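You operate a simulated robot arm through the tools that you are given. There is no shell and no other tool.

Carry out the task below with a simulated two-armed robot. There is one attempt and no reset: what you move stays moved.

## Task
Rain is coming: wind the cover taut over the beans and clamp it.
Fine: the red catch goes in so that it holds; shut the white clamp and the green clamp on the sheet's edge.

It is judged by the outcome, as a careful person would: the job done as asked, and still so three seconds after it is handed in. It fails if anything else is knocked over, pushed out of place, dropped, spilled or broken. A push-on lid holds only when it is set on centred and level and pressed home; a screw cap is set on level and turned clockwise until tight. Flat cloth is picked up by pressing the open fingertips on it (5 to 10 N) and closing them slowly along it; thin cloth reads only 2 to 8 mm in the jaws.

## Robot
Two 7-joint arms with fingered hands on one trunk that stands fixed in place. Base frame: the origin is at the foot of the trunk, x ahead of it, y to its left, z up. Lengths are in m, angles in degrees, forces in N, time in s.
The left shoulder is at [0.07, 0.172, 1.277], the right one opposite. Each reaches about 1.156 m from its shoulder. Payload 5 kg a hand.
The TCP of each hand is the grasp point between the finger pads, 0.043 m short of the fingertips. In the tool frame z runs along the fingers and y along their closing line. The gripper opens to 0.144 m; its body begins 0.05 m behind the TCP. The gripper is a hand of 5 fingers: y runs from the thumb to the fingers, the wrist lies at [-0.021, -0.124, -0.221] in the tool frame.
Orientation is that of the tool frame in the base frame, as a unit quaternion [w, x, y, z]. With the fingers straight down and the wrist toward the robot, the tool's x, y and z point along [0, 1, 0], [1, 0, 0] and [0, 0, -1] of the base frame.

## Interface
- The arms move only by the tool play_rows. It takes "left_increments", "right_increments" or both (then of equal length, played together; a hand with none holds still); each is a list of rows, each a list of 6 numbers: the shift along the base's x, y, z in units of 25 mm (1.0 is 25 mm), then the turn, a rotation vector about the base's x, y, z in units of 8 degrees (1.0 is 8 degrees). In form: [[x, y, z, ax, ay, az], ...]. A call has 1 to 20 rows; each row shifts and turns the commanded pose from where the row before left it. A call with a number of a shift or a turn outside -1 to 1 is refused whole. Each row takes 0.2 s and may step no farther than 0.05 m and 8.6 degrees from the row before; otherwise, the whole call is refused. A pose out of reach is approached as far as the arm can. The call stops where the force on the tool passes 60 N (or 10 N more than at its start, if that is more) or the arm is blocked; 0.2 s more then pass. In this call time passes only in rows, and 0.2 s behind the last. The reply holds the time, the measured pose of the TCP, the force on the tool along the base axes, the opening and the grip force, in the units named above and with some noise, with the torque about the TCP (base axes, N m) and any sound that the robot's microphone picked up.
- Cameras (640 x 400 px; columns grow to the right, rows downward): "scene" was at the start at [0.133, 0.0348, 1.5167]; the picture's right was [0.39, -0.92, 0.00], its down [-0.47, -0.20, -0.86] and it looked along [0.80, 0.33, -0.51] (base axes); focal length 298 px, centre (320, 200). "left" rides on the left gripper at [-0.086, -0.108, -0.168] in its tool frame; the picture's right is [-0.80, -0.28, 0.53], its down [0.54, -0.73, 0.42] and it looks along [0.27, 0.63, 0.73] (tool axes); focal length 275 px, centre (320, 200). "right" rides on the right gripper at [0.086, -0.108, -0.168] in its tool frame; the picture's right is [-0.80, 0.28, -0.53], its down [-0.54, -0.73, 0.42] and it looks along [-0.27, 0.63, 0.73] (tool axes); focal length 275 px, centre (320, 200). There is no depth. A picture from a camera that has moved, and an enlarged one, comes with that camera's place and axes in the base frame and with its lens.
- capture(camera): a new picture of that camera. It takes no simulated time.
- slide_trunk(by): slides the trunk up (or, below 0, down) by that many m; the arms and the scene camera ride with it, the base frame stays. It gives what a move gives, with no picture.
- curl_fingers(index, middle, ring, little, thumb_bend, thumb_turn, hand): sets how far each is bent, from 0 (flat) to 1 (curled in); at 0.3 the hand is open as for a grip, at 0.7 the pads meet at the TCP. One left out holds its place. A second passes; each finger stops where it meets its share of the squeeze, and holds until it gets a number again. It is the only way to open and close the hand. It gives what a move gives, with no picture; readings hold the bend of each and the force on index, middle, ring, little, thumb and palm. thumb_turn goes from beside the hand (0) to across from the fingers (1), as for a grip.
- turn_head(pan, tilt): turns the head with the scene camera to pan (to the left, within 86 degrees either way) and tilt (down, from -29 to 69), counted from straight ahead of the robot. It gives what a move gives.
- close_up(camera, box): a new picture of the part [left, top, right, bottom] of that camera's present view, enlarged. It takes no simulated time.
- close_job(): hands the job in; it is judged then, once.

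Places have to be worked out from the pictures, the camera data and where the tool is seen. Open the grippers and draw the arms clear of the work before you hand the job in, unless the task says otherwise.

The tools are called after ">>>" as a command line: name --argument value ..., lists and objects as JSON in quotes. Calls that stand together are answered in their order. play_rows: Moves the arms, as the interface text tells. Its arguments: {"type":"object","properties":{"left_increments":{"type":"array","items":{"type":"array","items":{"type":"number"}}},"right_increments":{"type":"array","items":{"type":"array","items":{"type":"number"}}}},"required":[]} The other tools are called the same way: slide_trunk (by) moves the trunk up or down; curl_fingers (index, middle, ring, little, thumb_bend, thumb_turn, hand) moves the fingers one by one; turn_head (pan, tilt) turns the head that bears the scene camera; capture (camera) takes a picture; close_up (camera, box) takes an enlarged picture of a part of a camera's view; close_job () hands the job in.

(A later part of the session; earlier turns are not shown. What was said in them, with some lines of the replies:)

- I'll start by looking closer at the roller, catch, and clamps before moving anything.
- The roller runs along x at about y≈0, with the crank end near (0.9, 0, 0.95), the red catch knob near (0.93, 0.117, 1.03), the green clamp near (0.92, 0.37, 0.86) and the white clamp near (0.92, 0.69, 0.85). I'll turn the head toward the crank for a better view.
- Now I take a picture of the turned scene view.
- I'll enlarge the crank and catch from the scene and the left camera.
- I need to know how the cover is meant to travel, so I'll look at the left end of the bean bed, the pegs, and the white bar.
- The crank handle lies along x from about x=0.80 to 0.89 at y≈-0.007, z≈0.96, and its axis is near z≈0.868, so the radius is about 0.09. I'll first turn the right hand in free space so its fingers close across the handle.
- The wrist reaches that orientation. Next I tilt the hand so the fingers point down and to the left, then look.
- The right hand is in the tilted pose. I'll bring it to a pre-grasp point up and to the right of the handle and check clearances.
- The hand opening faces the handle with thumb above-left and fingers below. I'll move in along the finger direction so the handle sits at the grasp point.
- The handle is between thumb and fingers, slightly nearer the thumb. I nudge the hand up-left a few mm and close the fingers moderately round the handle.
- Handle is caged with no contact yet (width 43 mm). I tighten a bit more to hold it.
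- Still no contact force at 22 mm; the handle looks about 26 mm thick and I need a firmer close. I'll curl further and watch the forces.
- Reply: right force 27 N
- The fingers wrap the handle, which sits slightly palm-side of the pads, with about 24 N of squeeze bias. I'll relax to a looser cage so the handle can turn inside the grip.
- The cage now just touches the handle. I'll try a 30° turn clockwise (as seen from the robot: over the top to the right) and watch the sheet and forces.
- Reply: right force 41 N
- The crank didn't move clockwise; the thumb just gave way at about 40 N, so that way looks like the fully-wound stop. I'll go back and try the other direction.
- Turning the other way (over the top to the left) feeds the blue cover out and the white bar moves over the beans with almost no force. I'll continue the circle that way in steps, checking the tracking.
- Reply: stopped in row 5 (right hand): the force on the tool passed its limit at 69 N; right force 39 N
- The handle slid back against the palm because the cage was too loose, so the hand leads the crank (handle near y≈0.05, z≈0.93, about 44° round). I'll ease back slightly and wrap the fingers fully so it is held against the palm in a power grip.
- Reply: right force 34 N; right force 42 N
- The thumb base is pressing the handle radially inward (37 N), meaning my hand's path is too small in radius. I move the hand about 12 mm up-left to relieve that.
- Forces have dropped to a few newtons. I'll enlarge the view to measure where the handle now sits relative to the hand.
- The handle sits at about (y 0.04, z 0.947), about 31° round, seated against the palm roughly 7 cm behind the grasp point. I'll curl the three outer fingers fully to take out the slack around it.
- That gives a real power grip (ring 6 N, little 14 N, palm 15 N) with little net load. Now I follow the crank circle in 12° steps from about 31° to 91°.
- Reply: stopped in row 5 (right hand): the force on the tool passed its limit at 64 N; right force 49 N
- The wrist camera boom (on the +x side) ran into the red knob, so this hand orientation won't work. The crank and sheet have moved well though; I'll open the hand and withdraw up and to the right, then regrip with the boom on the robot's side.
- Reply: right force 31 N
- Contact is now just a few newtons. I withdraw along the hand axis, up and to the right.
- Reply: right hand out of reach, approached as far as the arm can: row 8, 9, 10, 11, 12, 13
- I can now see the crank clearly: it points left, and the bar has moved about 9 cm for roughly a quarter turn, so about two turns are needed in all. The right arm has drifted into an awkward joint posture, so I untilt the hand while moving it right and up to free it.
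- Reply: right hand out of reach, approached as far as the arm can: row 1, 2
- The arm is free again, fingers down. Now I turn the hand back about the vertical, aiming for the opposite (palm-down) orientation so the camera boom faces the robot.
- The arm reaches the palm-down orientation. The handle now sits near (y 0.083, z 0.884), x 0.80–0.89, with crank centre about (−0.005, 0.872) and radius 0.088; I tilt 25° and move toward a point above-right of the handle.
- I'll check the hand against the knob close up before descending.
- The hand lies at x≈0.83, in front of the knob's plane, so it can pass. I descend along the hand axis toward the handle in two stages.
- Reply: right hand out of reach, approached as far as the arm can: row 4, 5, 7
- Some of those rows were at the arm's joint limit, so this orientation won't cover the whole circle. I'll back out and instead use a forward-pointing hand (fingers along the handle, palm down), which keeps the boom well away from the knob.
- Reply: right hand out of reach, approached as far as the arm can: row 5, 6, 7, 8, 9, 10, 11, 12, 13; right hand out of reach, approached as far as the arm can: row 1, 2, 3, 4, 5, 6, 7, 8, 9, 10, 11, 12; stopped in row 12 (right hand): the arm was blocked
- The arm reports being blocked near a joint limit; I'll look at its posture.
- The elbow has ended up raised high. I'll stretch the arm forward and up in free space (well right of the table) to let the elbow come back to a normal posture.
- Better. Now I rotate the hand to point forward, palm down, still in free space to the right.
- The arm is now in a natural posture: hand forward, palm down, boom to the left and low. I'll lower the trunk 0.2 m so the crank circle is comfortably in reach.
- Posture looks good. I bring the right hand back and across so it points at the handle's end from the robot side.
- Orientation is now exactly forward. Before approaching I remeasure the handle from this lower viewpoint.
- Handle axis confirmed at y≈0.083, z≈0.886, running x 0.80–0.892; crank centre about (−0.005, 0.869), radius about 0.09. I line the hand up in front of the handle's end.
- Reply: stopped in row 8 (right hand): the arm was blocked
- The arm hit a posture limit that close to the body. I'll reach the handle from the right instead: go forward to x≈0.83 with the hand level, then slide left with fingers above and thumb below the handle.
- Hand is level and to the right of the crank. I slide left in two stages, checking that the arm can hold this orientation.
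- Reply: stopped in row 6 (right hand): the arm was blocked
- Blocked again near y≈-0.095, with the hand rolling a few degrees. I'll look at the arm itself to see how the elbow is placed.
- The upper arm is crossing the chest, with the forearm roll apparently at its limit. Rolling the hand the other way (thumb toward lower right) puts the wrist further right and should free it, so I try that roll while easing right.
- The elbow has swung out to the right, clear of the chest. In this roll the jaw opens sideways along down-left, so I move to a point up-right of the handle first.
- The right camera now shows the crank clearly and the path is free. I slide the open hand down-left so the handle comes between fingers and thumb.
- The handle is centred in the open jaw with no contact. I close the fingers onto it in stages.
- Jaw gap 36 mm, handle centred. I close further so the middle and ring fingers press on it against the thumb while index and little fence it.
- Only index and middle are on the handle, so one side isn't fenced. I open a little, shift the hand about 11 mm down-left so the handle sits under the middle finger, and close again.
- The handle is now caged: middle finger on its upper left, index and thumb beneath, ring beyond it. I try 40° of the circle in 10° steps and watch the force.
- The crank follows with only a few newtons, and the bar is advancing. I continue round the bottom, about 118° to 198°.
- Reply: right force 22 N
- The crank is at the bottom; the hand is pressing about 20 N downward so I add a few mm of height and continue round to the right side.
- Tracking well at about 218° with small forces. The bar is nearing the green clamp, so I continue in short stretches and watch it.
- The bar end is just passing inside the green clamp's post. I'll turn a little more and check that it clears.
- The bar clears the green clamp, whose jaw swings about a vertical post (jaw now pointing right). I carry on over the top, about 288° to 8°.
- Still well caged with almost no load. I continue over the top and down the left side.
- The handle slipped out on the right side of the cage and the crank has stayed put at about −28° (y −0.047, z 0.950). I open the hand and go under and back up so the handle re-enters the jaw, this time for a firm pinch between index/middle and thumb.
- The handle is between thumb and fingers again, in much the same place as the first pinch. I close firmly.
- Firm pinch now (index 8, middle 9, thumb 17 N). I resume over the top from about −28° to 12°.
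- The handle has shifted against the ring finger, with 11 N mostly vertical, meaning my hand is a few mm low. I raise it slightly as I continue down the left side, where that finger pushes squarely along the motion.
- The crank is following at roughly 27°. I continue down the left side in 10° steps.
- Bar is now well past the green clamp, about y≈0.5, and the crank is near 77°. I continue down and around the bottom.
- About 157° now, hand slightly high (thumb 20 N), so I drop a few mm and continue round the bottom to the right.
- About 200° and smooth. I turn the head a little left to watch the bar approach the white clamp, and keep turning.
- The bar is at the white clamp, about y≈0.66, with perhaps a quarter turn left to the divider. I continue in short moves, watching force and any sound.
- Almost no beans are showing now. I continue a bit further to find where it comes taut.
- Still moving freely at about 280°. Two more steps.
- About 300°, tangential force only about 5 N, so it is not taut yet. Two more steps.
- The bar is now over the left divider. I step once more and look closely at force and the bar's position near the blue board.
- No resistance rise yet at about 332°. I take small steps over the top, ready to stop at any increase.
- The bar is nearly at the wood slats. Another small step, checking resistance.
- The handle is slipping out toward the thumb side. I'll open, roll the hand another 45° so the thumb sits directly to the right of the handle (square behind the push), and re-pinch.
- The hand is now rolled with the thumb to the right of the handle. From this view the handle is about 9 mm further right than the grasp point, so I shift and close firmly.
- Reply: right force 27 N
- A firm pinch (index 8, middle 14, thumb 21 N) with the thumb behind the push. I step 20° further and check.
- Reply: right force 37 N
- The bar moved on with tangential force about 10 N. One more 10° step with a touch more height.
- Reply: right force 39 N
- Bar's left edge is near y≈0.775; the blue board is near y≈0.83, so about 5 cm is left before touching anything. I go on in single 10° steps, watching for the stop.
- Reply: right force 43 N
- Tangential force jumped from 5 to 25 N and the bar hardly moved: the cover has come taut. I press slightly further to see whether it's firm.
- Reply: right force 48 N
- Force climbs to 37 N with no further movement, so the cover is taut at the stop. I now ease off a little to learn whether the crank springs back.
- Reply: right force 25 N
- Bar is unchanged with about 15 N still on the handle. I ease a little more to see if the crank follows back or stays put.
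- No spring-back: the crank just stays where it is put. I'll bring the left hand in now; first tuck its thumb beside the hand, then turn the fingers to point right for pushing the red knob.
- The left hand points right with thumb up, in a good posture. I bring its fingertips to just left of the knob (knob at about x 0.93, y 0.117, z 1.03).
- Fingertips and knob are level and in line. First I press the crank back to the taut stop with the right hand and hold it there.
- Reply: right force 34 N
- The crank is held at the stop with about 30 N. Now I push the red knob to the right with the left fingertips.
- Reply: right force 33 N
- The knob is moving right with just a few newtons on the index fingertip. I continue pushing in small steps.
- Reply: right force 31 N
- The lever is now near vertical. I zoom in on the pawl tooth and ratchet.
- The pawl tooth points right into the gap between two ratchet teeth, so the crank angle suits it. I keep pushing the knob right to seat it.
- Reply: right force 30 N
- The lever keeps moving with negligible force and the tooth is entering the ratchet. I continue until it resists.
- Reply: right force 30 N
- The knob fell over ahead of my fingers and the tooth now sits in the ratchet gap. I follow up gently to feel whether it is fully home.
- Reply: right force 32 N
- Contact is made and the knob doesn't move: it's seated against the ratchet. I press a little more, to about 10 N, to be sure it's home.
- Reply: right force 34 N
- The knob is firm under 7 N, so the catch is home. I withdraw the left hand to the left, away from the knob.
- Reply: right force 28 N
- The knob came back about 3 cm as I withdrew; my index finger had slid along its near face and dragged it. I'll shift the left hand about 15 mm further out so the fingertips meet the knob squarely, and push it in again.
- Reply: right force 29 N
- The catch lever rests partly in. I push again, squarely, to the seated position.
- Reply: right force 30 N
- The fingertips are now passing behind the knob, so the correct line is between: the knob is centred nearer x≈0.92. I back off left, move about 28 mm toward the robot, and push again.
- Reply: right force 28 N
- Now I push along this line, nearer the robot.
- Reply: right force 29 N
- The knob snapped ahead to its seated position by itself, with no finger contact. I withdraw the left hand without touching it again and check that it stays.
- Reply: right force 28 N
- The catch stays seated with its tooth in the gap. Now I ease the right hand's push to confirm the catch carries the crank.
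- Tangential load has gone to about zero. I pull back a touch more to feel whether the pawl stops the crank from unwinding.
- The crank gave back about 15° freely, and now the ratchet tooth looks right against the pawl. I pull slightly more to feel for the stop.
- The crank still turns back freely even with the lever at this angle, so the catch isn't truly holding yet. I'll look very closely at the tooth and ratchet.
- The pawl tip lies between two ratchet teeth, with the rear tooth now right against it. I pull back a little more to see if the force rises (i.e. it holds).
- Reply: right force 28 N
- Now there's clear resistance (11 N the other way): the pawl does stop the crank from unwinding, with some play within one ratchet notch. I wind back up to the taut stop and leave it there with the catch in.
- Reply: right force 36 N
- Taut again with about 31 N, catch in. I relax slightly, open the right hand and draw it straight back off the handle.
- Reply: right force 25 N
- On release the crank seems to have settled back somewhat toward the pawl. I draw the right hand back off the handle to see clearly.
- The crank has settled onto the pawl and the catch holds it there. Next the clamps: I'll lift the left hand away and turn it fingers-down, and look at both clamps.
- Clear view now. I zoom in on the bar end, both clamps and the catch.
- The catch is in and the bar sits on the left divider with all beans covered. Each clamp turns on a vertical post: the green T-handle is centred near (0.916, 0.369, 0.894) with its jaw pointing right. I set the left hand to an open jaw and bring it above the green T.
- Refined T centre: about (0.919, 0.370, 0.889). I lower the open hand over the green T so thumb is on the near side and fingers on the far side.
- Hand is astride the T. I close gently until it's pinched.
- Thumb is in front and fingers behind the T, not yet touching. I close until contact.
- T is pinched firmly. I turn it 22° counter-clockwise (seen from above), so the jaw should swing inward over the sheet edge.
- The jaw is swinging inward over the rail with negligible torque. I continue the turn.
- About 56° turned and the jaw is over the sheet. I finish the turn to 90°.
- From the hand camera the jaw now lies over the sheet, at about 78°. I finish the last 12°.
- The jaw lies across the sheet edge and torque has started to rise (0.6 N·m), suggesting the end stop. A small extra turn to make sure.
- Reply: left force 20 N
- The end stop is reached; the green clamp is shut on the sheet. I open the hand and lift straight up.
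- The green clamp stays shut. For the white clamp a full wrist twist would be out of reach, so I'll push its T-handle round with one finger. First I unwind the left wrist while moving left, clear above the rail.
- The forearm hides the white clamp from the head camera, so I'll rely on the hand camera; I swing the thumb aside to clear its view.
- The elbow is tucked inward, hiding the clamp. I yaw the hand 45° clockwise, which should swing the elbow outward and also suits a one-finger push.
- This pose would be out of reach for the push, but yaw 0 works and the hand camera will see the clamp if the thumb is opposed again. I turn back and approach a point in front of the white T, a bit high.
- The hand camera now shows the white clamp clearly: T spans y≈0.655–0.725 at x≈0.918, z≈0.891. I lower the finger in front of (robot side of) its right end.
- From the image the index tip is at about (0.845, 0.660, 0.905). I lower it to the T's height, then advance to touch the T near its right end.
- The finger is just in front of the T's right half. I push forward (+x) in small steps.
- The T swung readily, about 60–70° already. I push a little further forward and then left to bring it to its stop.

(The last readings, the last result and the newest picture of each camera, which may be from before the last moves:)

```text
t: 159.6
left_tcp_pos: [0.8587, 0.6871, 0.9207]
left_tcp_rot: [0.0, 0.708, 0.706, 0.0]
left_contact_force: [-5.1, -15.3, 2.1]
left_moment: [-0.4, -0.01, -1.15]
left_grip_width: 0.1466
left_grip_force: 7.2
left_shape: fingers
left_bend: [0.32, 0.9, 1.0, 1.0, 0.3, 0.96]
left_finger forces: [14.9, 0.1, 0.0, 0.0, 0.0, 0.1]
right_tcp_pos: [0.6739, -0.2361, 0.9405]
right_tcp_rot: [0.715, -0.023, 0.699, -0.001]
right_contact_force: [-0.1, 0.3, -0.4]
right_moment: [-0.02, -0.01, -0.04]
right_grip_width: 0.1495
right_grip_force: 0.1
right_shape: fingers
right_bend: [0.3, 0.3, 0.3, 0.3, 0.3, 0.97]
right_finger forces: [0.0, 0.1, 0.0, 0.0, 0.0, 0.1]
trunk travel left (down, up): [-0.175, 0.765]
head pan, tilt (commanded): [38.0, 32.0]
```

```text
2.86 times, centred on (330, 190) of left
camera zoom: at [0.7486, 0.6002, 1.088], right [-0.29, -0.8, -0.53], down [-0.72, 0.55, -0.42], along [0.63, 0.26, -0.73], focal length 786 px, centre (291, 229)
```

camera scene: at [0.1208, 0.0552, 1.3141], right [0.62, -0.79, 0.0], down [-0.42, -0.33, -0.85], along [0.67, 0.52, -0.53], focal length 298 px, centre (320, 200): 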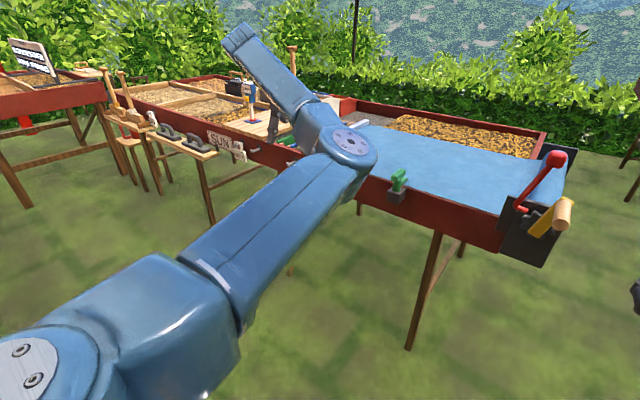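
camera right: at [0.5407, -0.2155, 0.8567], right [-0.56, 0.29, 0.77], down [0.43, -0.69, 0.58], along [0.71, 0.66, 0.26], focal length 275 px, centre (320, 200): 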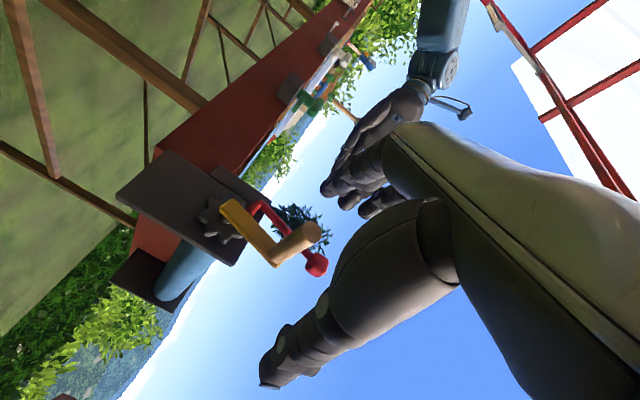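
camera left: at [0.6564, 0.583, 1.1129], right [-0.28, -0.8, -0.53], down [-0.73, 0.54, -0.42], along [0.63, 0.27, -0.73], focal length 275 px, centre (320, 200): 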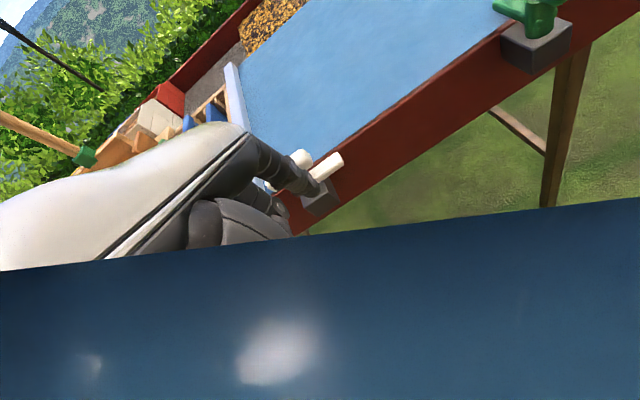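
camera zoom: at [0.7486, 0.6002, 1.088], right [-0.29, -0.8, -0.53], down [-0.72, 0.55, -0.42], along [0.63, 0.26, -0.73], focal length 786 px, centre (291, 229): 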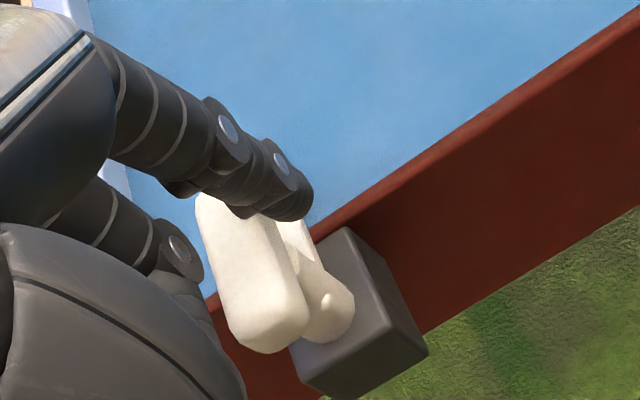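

The T is against its stop (15 N on the finger). I back the finger off to the right, then up and away, and check.

>>> play_rows --left_increments '[[0, -0.6, 0, 0, 0, 0], [0, -0.4, 0.5, 0, 0, 0], [0, 0, 0.9, 0, 0, 0], [-0.2, 0, 0.9, 0, 0, 0], [-0.5, 0, 0.9, 0, 0, 0], [-0.8, 0, 0.5, 0, 0, 0]]'

>>> capture --camera "left"

>>> close_up --camera "left" --box '[260, 120, 440, 280]'

```text
t: 161.0
left_tcp_pos: [0.8177, 0.664, 1.0117]
left_tcp_rot: [-0.001, 0.707, 0.707, 0.0]
left_contact_force: [0.6, -0.5, 0.0]
left_moment: [-0.01, 0.03, 0.04]
left_grip_width: 0.1504
left_grip_force: 0.0
left_shape: fingers
left_bend: [0.3, 0.9, 1.0, 1.0, 0.3, 0.96]
left_finger forces: [0.0, 0.1, 0.0, 0.1, 0.1, 0.0]
right_tcp_pos: [0.6738, -0.235, 0.9409]
right_tcp_rot: [0.714, -0.024, 0.699, -0.001]
right_contact_force: [-0.1, 0.5, 0.2]
right_moment: [0.03, 0.03, -0.03]
right_grip_width: 0.1497
right_grip_force: 0.1
right_shape: fingers
right_bend: [0.3, 0.3, 0.3, 0.3, 0.3, 0.97]
right_finger forces: [0.0, 0.1, 0.0, 0.1, 0.0, 0.0]
trunk travel left (down, up): [-0.175, 0.765]
head pan, tilt (commanded): [38.0, 32.0]
```

```text
taken
camera left: at [0.7086, 0.5775, 1.1792], right [-0.28, -0.8, -0.53], down [-0.73, 0.54, -0.42], along [0.63, 0.27, -0.73], focal length 275 px, centre (320, 200)
```

left: 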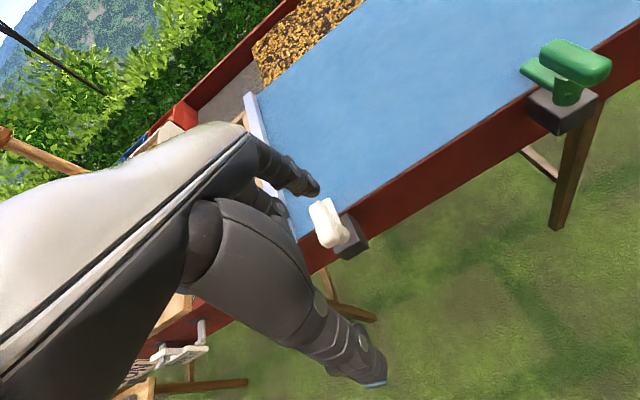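

```text
2.50 times, centred on (350, 200) of left
camera zoom: at [0.7086, 0.5775, 1.1792], right [-0.28, -0.8, -0.53], down [-0.73, 0.54, -0.42], along [0.63, 0.27, -0.73], focal length 688 px, centre (245, 200)
```

zoom: 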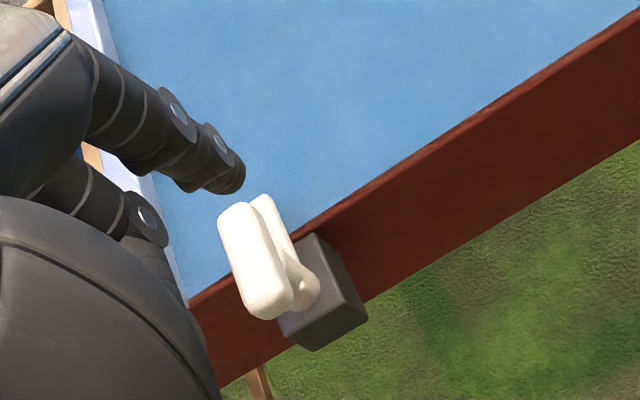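

White clamp has turned with its jaw over the sheet. I retract the left arm so the head camera can check everything.

>>> play_rows --left_increments '[[-0.8, 0, 0.6, 0, 0, 0], [-0.9, 0, 0.6, 0, 0, 0], [-0.9, 0, 0.6, 0, 0, 0], [-0.9, 0, 0.6, 0, 0, 0], [-0.9, 0, 0.6, 0, 0, 0], [-0.9, 0, 0.5, 0, 0, 0], [-0.9, 0, 0.5, 0, 0, 0], [-0.9, 0, 0.5, 0, 0, 0]]'

>>> turn_head --pan 24 --tilt 30

>>> capture --camera "scene"

>>> capture --camera "left"

```text
t: 162.8
left_tcp_pos: [0.6417, 0.6618, 1.1248]
left_tcp_rot: [0.0, 0.707, 0.707, 0.0]
left_contact_force: [-0.9, -0.2, -0.3]
left_moment: [0.05, -0.04, -0.02]
left_grip_width: 0.1504
left_grip_force: 0.0
left_shape: fingers
left_bend: [0.3, 0.9, 1.0, 1.0, 0.3, 0.96]
left_finger forces: [0.0, 0.0, 0.0, 0.1, 0.1, 0.0]
right_tcp_pos: [0.6732, -0.2344, 0.9403]
right_tcp_rot: [0.715, -0.023, 0.699, -0.001]
right_contact_force: [0.1, 0.4, -0.1]
right_moment: [-0.01, 0.02, 0.02]
right_grip_width: 0.1496
right_grip_force: 0.0
right_shape: fingers
right_bend: [0.3, 0.3, 0.3, 0.3, 0.3, 0.97]
right_finger forces: [0.1, 0.0, 0.0, 0.0, 0.1, 0.0]
trunk travel left (down, up): [-0.175, 0.765]
head pan, tilt (commanded): [38.0, 32.0]
```

```text
t: 163.6
left_tcp_pos: [0.643, 0.663, 1.1244]
left_tcp_rot: [0.0, 0.707, 0.707, 0.0]
left_contact_force: [-0.3, 0.2, -0.3]
left_moment: [-0.02, 0.01, 0.0]
left_grip_width: 0.15
left_grip_force: 0.0
left_shape: fingers
left_bend: [0.3, 0.9, 1.0, 1.0, 0.3, 0.96]
left_finger forces: [0.0, 0.1, 0.0, 0.0, 0.1, 0.1]
right_tcp_pos: [0.6745, -0.2336, 0.9422]
right_tcp_rot: [0.715, -0.023, 0.699, 0.0]
right_contact_force: [1.5, -0.8, 0.3]
right_moment: [0.04, 0.01, -0.01]
right_grip_width: 0.1494
right_grip_force: 0.1
right_shape: fingers
right_bend: [0.3, 0.3, 0.3, 0.3, 0.3, 0.97]
right_finger forces: [0.0, 0.1, 0.0, 0.1, 0.0, 0.1]
trunk travel left (down, up): [-0.175, 0.765]
head pan, tilt (commanded): [24.0, 30.0]
```

```text
taken
camera scene: at [0.1321, 0.0366, 1.3172], right [0.41, -0.91, 0.0], down [-0.46, -0.2, -0.87], along [0.79, 0.35, -0.5], focal length 298 px, centre (320, 200)
```

scene: 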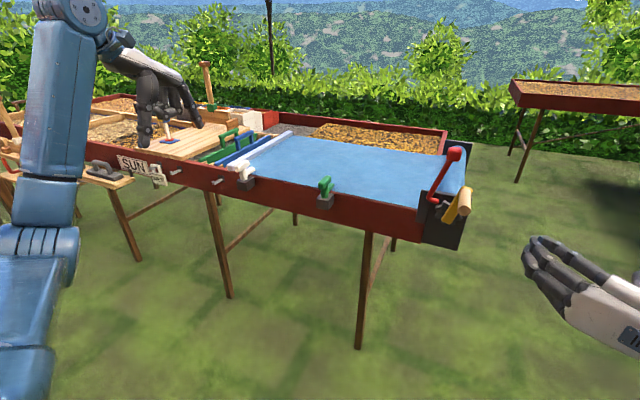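

```text
taken
camera left: at [0.5339, 0.5765, 1.291], right [-0.28, -0.8, -0.53], down [-0.73, 0.54, -0.42], along [0.63, 0.27, -0.73], focal length 275 px, centre (320, 200)
```

left: 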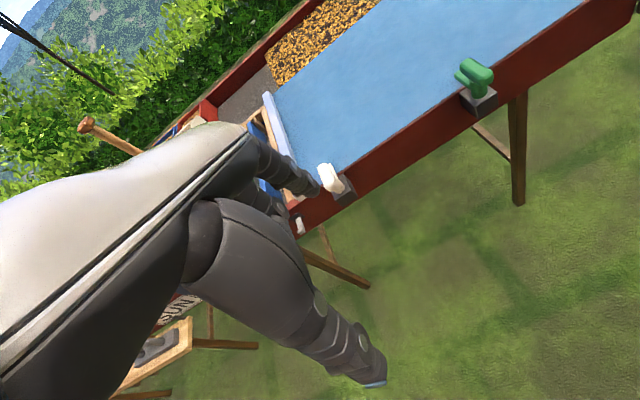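

The whole cover is visible now. I zoom on each clamp, the bar end and the catch.

>>> close_up --camera "scene" --box '[215, 140, 275, 200]'

>>> close_up --camera "scene" --box '[300, 165, 360, 225]'

>>> close_up --camera "scene" --box '[400, 130, 490, 250]'

>>> close_up --camera "scene" --box '[180, 110, 350, 220]'

```text
6.67 times, centred on (245, 170) of scene
camera zoom: at [0.1321, 0.0366, 1.3172], right [0.41, -0.91, 0.0], down [-0.46, -0.2, -0.87], along [0.79, 0.35, -0.5], focal length 1989 px, centre (820, 400)
```

zoom: 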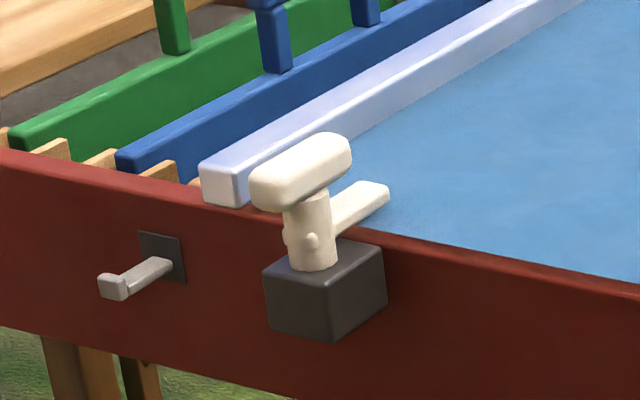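

```text
6.67 times, centred on (330, 195) of scene
camera zoom: at [0.1321, 0.0366, 1.3172], right [0.41, -0.91, 0.0], down [-0.46, -0.2, -0.87], along [0.79, 0.35, -0.5], focal length 1989 px, centre (253, 233)
```

zoom: 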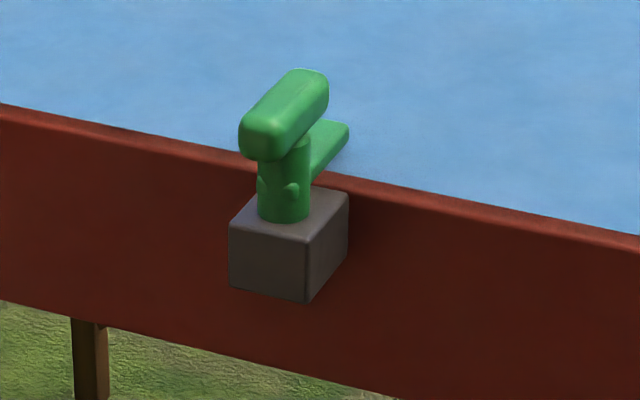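

```text
3.33 times, centred on (445, 190) of scene
camera zoom: at [0.1321, 0.0366, 1.3172], right [0.41, -0.91, 0.0], down [-0.46, -0.2, -0.87], along [0.79, 0.35, -0.5], focal length 994 px, centre (-97, 233)
```

zoom: 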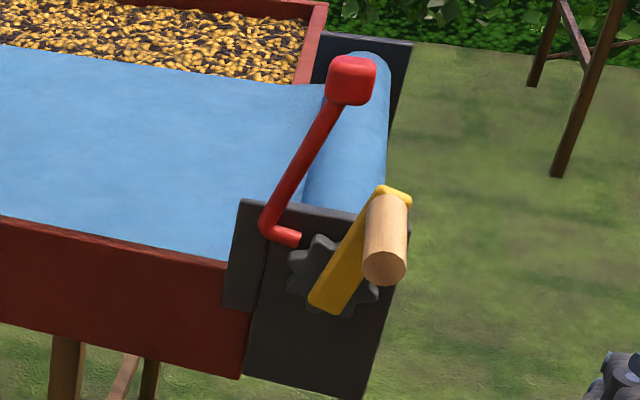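

```text
3.64 times, centred on (265, 165) of scene
camera zoom: at [0.1321, 0.0366, 1.3172], right [0.41, -0.91, 0.0], down [-0.46, -0.2, -0.87], along [0.79, 0.35, -0.5], focal length 1085 px, centre (520, 327)
```

zoom: 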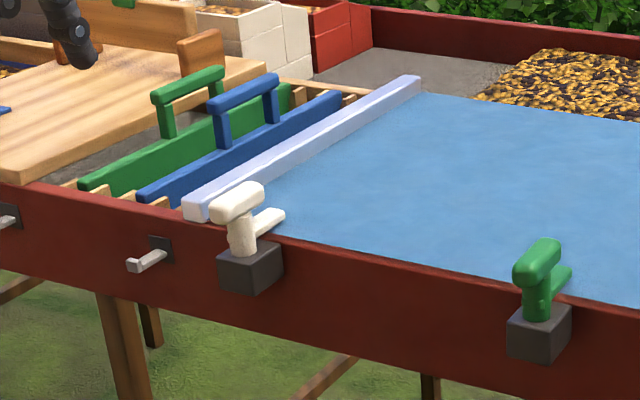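

Both jaws lie across the sheet edge, the bar sits on the divider and the catch is holding. I open the left hand, draw both arms clear, and check the rest of the table.

>>> curl_fingers --hand "left" --index 0.3 --middle 0.3 --ring 0.3 --little 0.3 --thumb_bend 0.3

>>> play_rows --left_increments '[[-0.5, -0.2, 0.7, 0, 0, 0], [-0.5, -0.2, 0.7, 0, 0, 0], [-0.5, -0.2, 0.7, 0, 0, 0], [-0.5, -0.2, 0.7, 0, 0, 0], [-0.5, -0.2, 0.7, 0, 0, 0], [-0.5, -0.2, 0.7, 0, 0, 0]]' --right_increments '[[0, -0.7, 0.3, 0, 0, 0], [0, -0.7, 0.3, 0, 0, 0], [0, -0.7, 0.3, 0, 0, 0], [0, -0.7, 0.3, 0, 0, 0], [0, -0.7, 0.3, 0, 0, 0], [0, -0.7, 0.3, 0, 0, 0]]'

>>> turn_head --pan 30 --tilt 28

>>> capture --camera "scene"

>>> close_up --camera "scene" --box '[100, 110, 340, 260]'

```text
t: 164.6
left_tcp_pos: [0.6424, 0.6636, 1.1235]
left_tcp_rot: [0.0, 0.707, 0.707, 0.0]
left_contact_force: [0.1, -0.4, 0.3]
left_moment: [0.0, 0.02, -0.01]
left_grip_width: 0.1503
left_grip_force: 0.0
left_shape: fingers
left_bend: [0.3, 0.3, 0.3, 0.3, 0.3, 0.96]
left_finger forces: [0.0, 0.1, 0.1, 0.1, 0.1, 0.0]
right_tcp_pos: [0.6739, -0.2339, 0.9414]
right_tcp_rot: [0.714, -0.023, 0.7, 0.0]
right_contact_force: [0.1, -0.1, -0.3]
right_moment: [0.0, 0.04, 0.01]
right_grip_width: 0.1494
right_grip_force: 0.1
right_shape: fingers
right_bend: [0.3, 0.3, 0.3, 0.3, 0.3, 0.97]
right_finger forces: [0.0, 0.0, 0.0, 0.0, 0.0, 0.0]
trunk travel left (down, up): [-0.175, 0.765]
head pan, tilt (commanded): [24.0, 30.0]
```

```text
t: 166.0
left_tcp_pos: [0.5641, 0.6358, 1.2303]
left_tcp_rot: [0.0, 0.707, 0.707, 0.001]
left_contact_force: [0.6, -1.4, 0.3]
left_moment: [0.0, -0.02, 0.0]
left_grip_width: 0.1501
left_grip_force: 0.0
left_shape: fingers
left_bend: [0.3, 0.3, 0.3, 0.3, 0.3, 0.96]
left_finger forces: [0.0, 0.0, 0.1, 0.0, 0.2, 0.0]
right_tcp_pos: [0.6723, -0.3371, 0.9857]
right_tcp_rot: [0.714, -0.024, 0.7, -0.001]
right_contact_force: [0.3, -0.4, -0.1]
right_moment: [-0.01, 0.03, 0.03]
right_grip_width: 0.1491
right_grip_force: 0.2
right_shape: fingers
right_bend: [0.3, 0.3, 0.3, 0.3, 0.3, 0.97]
right_finger forces: [0.0, 0.1, 0.0, 0.0, 0.1, 0.0]
trunk travel left (down, up): [-0.175, 0.765]
head pan, tilt (commanded): [24.0, 30.0]
```

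```text
t: 166.6
left_tcp_pos: [0.5659, 0.6353, 1.2295]
left_tcp_rot: [0.0, 0.707, 0.707, -0.001]
left_contact_force: [-0.2, 0.8, -1.2]
left_moment: [0.02, 0.01, 0.01]
left_grip_width: 0.1501
left_grip_force: 0.1
left_shape: fingers
left_bend: [0.3, 0.3, 0.3, 0.3, 0.3, 0.96]
left_finger forces: [0.1, 0.0, 0.1, 0.1, 0.0, 0.1]
right_tcp_pos: [0.6724, -0.3358, 0.9851]
right_tcp_rot: [0.715, -0.023, 0.699, -0.002]
right_contact_force: [0.5, 0.3, -0.8]
right_moment: [0.01, 0.01, -0.02]
right_grip_width: 0.1494
right_grip_force: 0.0
right_shape: fingers
right_bend: [0.3, 0.3, 0.3, 0.3, 0.3, 0.97]
right_finger forces: [0.1, 0.0, 0.1, 0.0, 0.1, 0.0]
trunk travel left (down, up): [-0.175, 0.765]
head pan, tilt (commanded): [30.0, 28.0]
```

```text
taken
camera scene: at [0.1288, 0.0455, 1.3204], right [0.5, -0.87, 0.0], down [-0.41, -0.23, -0.88], along [0.76, 0.44, -0.47], focal length 298 px, centre (320, 200)
```

scene: 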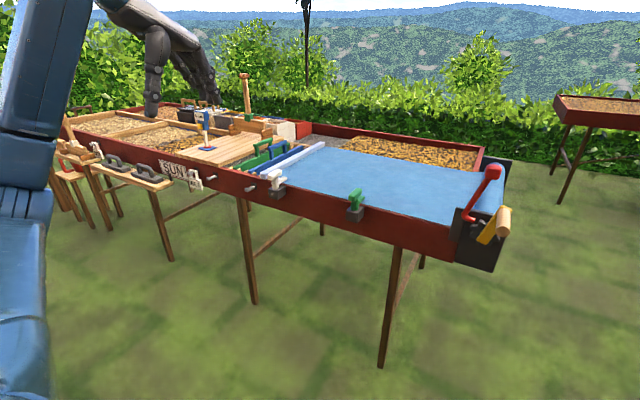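

```text
2.67 times, centred on (220, 185) of scene
camera zoom: at [0.1288, 0.0455, 1.3204], right [0.5, -0.87, 0.0], down [-0.41, -0.23, -0.88], along [0.76, 0.44, -0.47], focal length 796 px, centre (587, 240)
```

zoom: 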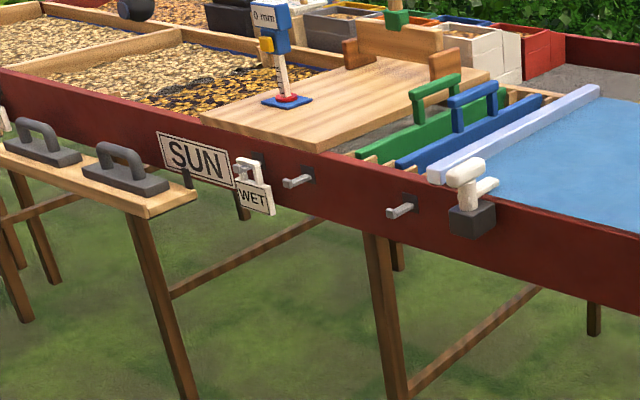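

Everything else is untouched. I take one more close look at the sheet surface and the catch for any slack or movement before handing in.

>>> close_up --camera "scene" --box '[260, 130, 520, 280]'

>>> close_up --camera "scene" --box '[450, 150, 520, 270]'

>>> capture --camera "right"

```text
2.46 times, centred on (390, 205) of scene
camera zoom: at [0.1288, 0.0455, 1.3204], right [0.5, -0.87, 0.0], down [-0.41, -0.23, -0.88], along [0.76, 0.44, -0.47], focal length 734 px, centre (148, 188)
```

zoom: 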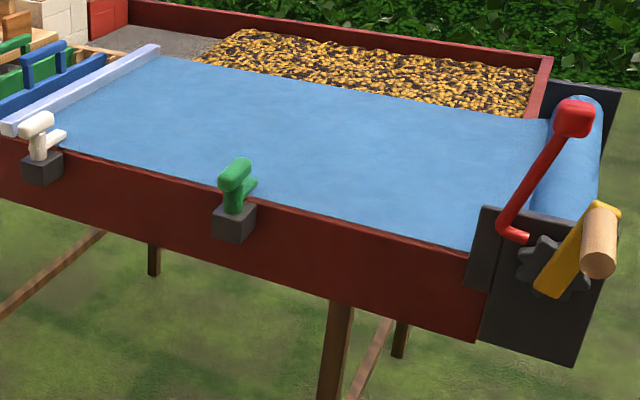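

```text
3.33 times, centred on (485, 210) of scene
camera zoom: at [0.1288, 0.0455, 1.3204], right [0.5, -0.87, 0.0], down [-0.41, -0.23, -0.88], along [0.76, 0.44, -0.47], focal length 994 px, centre (-230, 167)
```

zoom: 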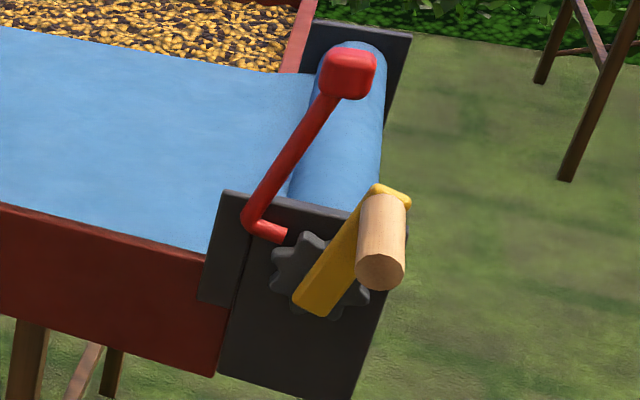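

```text
taken
camera right: at [0.5108, -0.4523, 0.9002], right [-0.56, 0.29, 0.77], down [0.43, -0.69, 0.58], along [0.71, 0.66, 0.26], focal length 275 px, centre (320, 200)
```

right: 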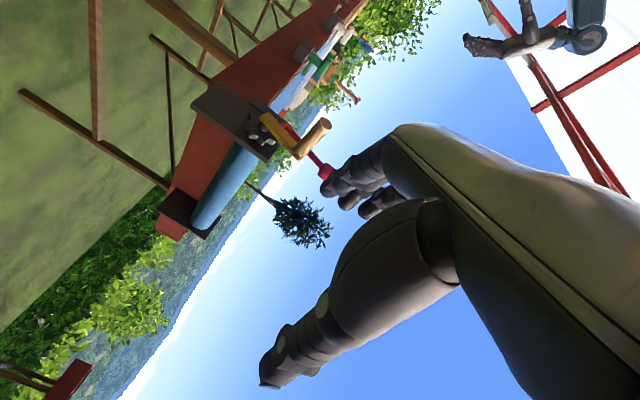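

The cover is flat over the beans, both clamps are shut on its edge, and the catch is seated and holding. The hands are open and clear and nothing else has been disturbed, so I hand the job in.

>>> close_job

```text
The job is handed in.
```

I wound the cover over the beans, set the red catch, and shut both clamps on the sheet's edge. The job is handed in; I haven't seen the verdict.

- **Cover:** I wound it until it hit a firm stop. When I let go of the crank, it slipped back about 24° and the leading bar came back about 2 cm. The bar now rests on the left divider, all the beans are covered, and the sheet looks flat. The catch can't hold it any tighter, because the next ratchet notch is past the stop.
- **Catch:** The tooth sits between two ratchet teeth. When I pulled the crank back by hand the catch resisted, and it did not move in the half-minute or more after I let go.
- **Clamps:** I turned the green and white clamps to their end stops, so both jaws lie across the sheet's edge.
- **Surroundings:** The signs, tags, boards and tools looked undisturbed in the last pictures. Both hands are open and clear of the table.

My first push on the catch didn't stay in because my finger dragged the knob back out, so I pushed it in a second time.
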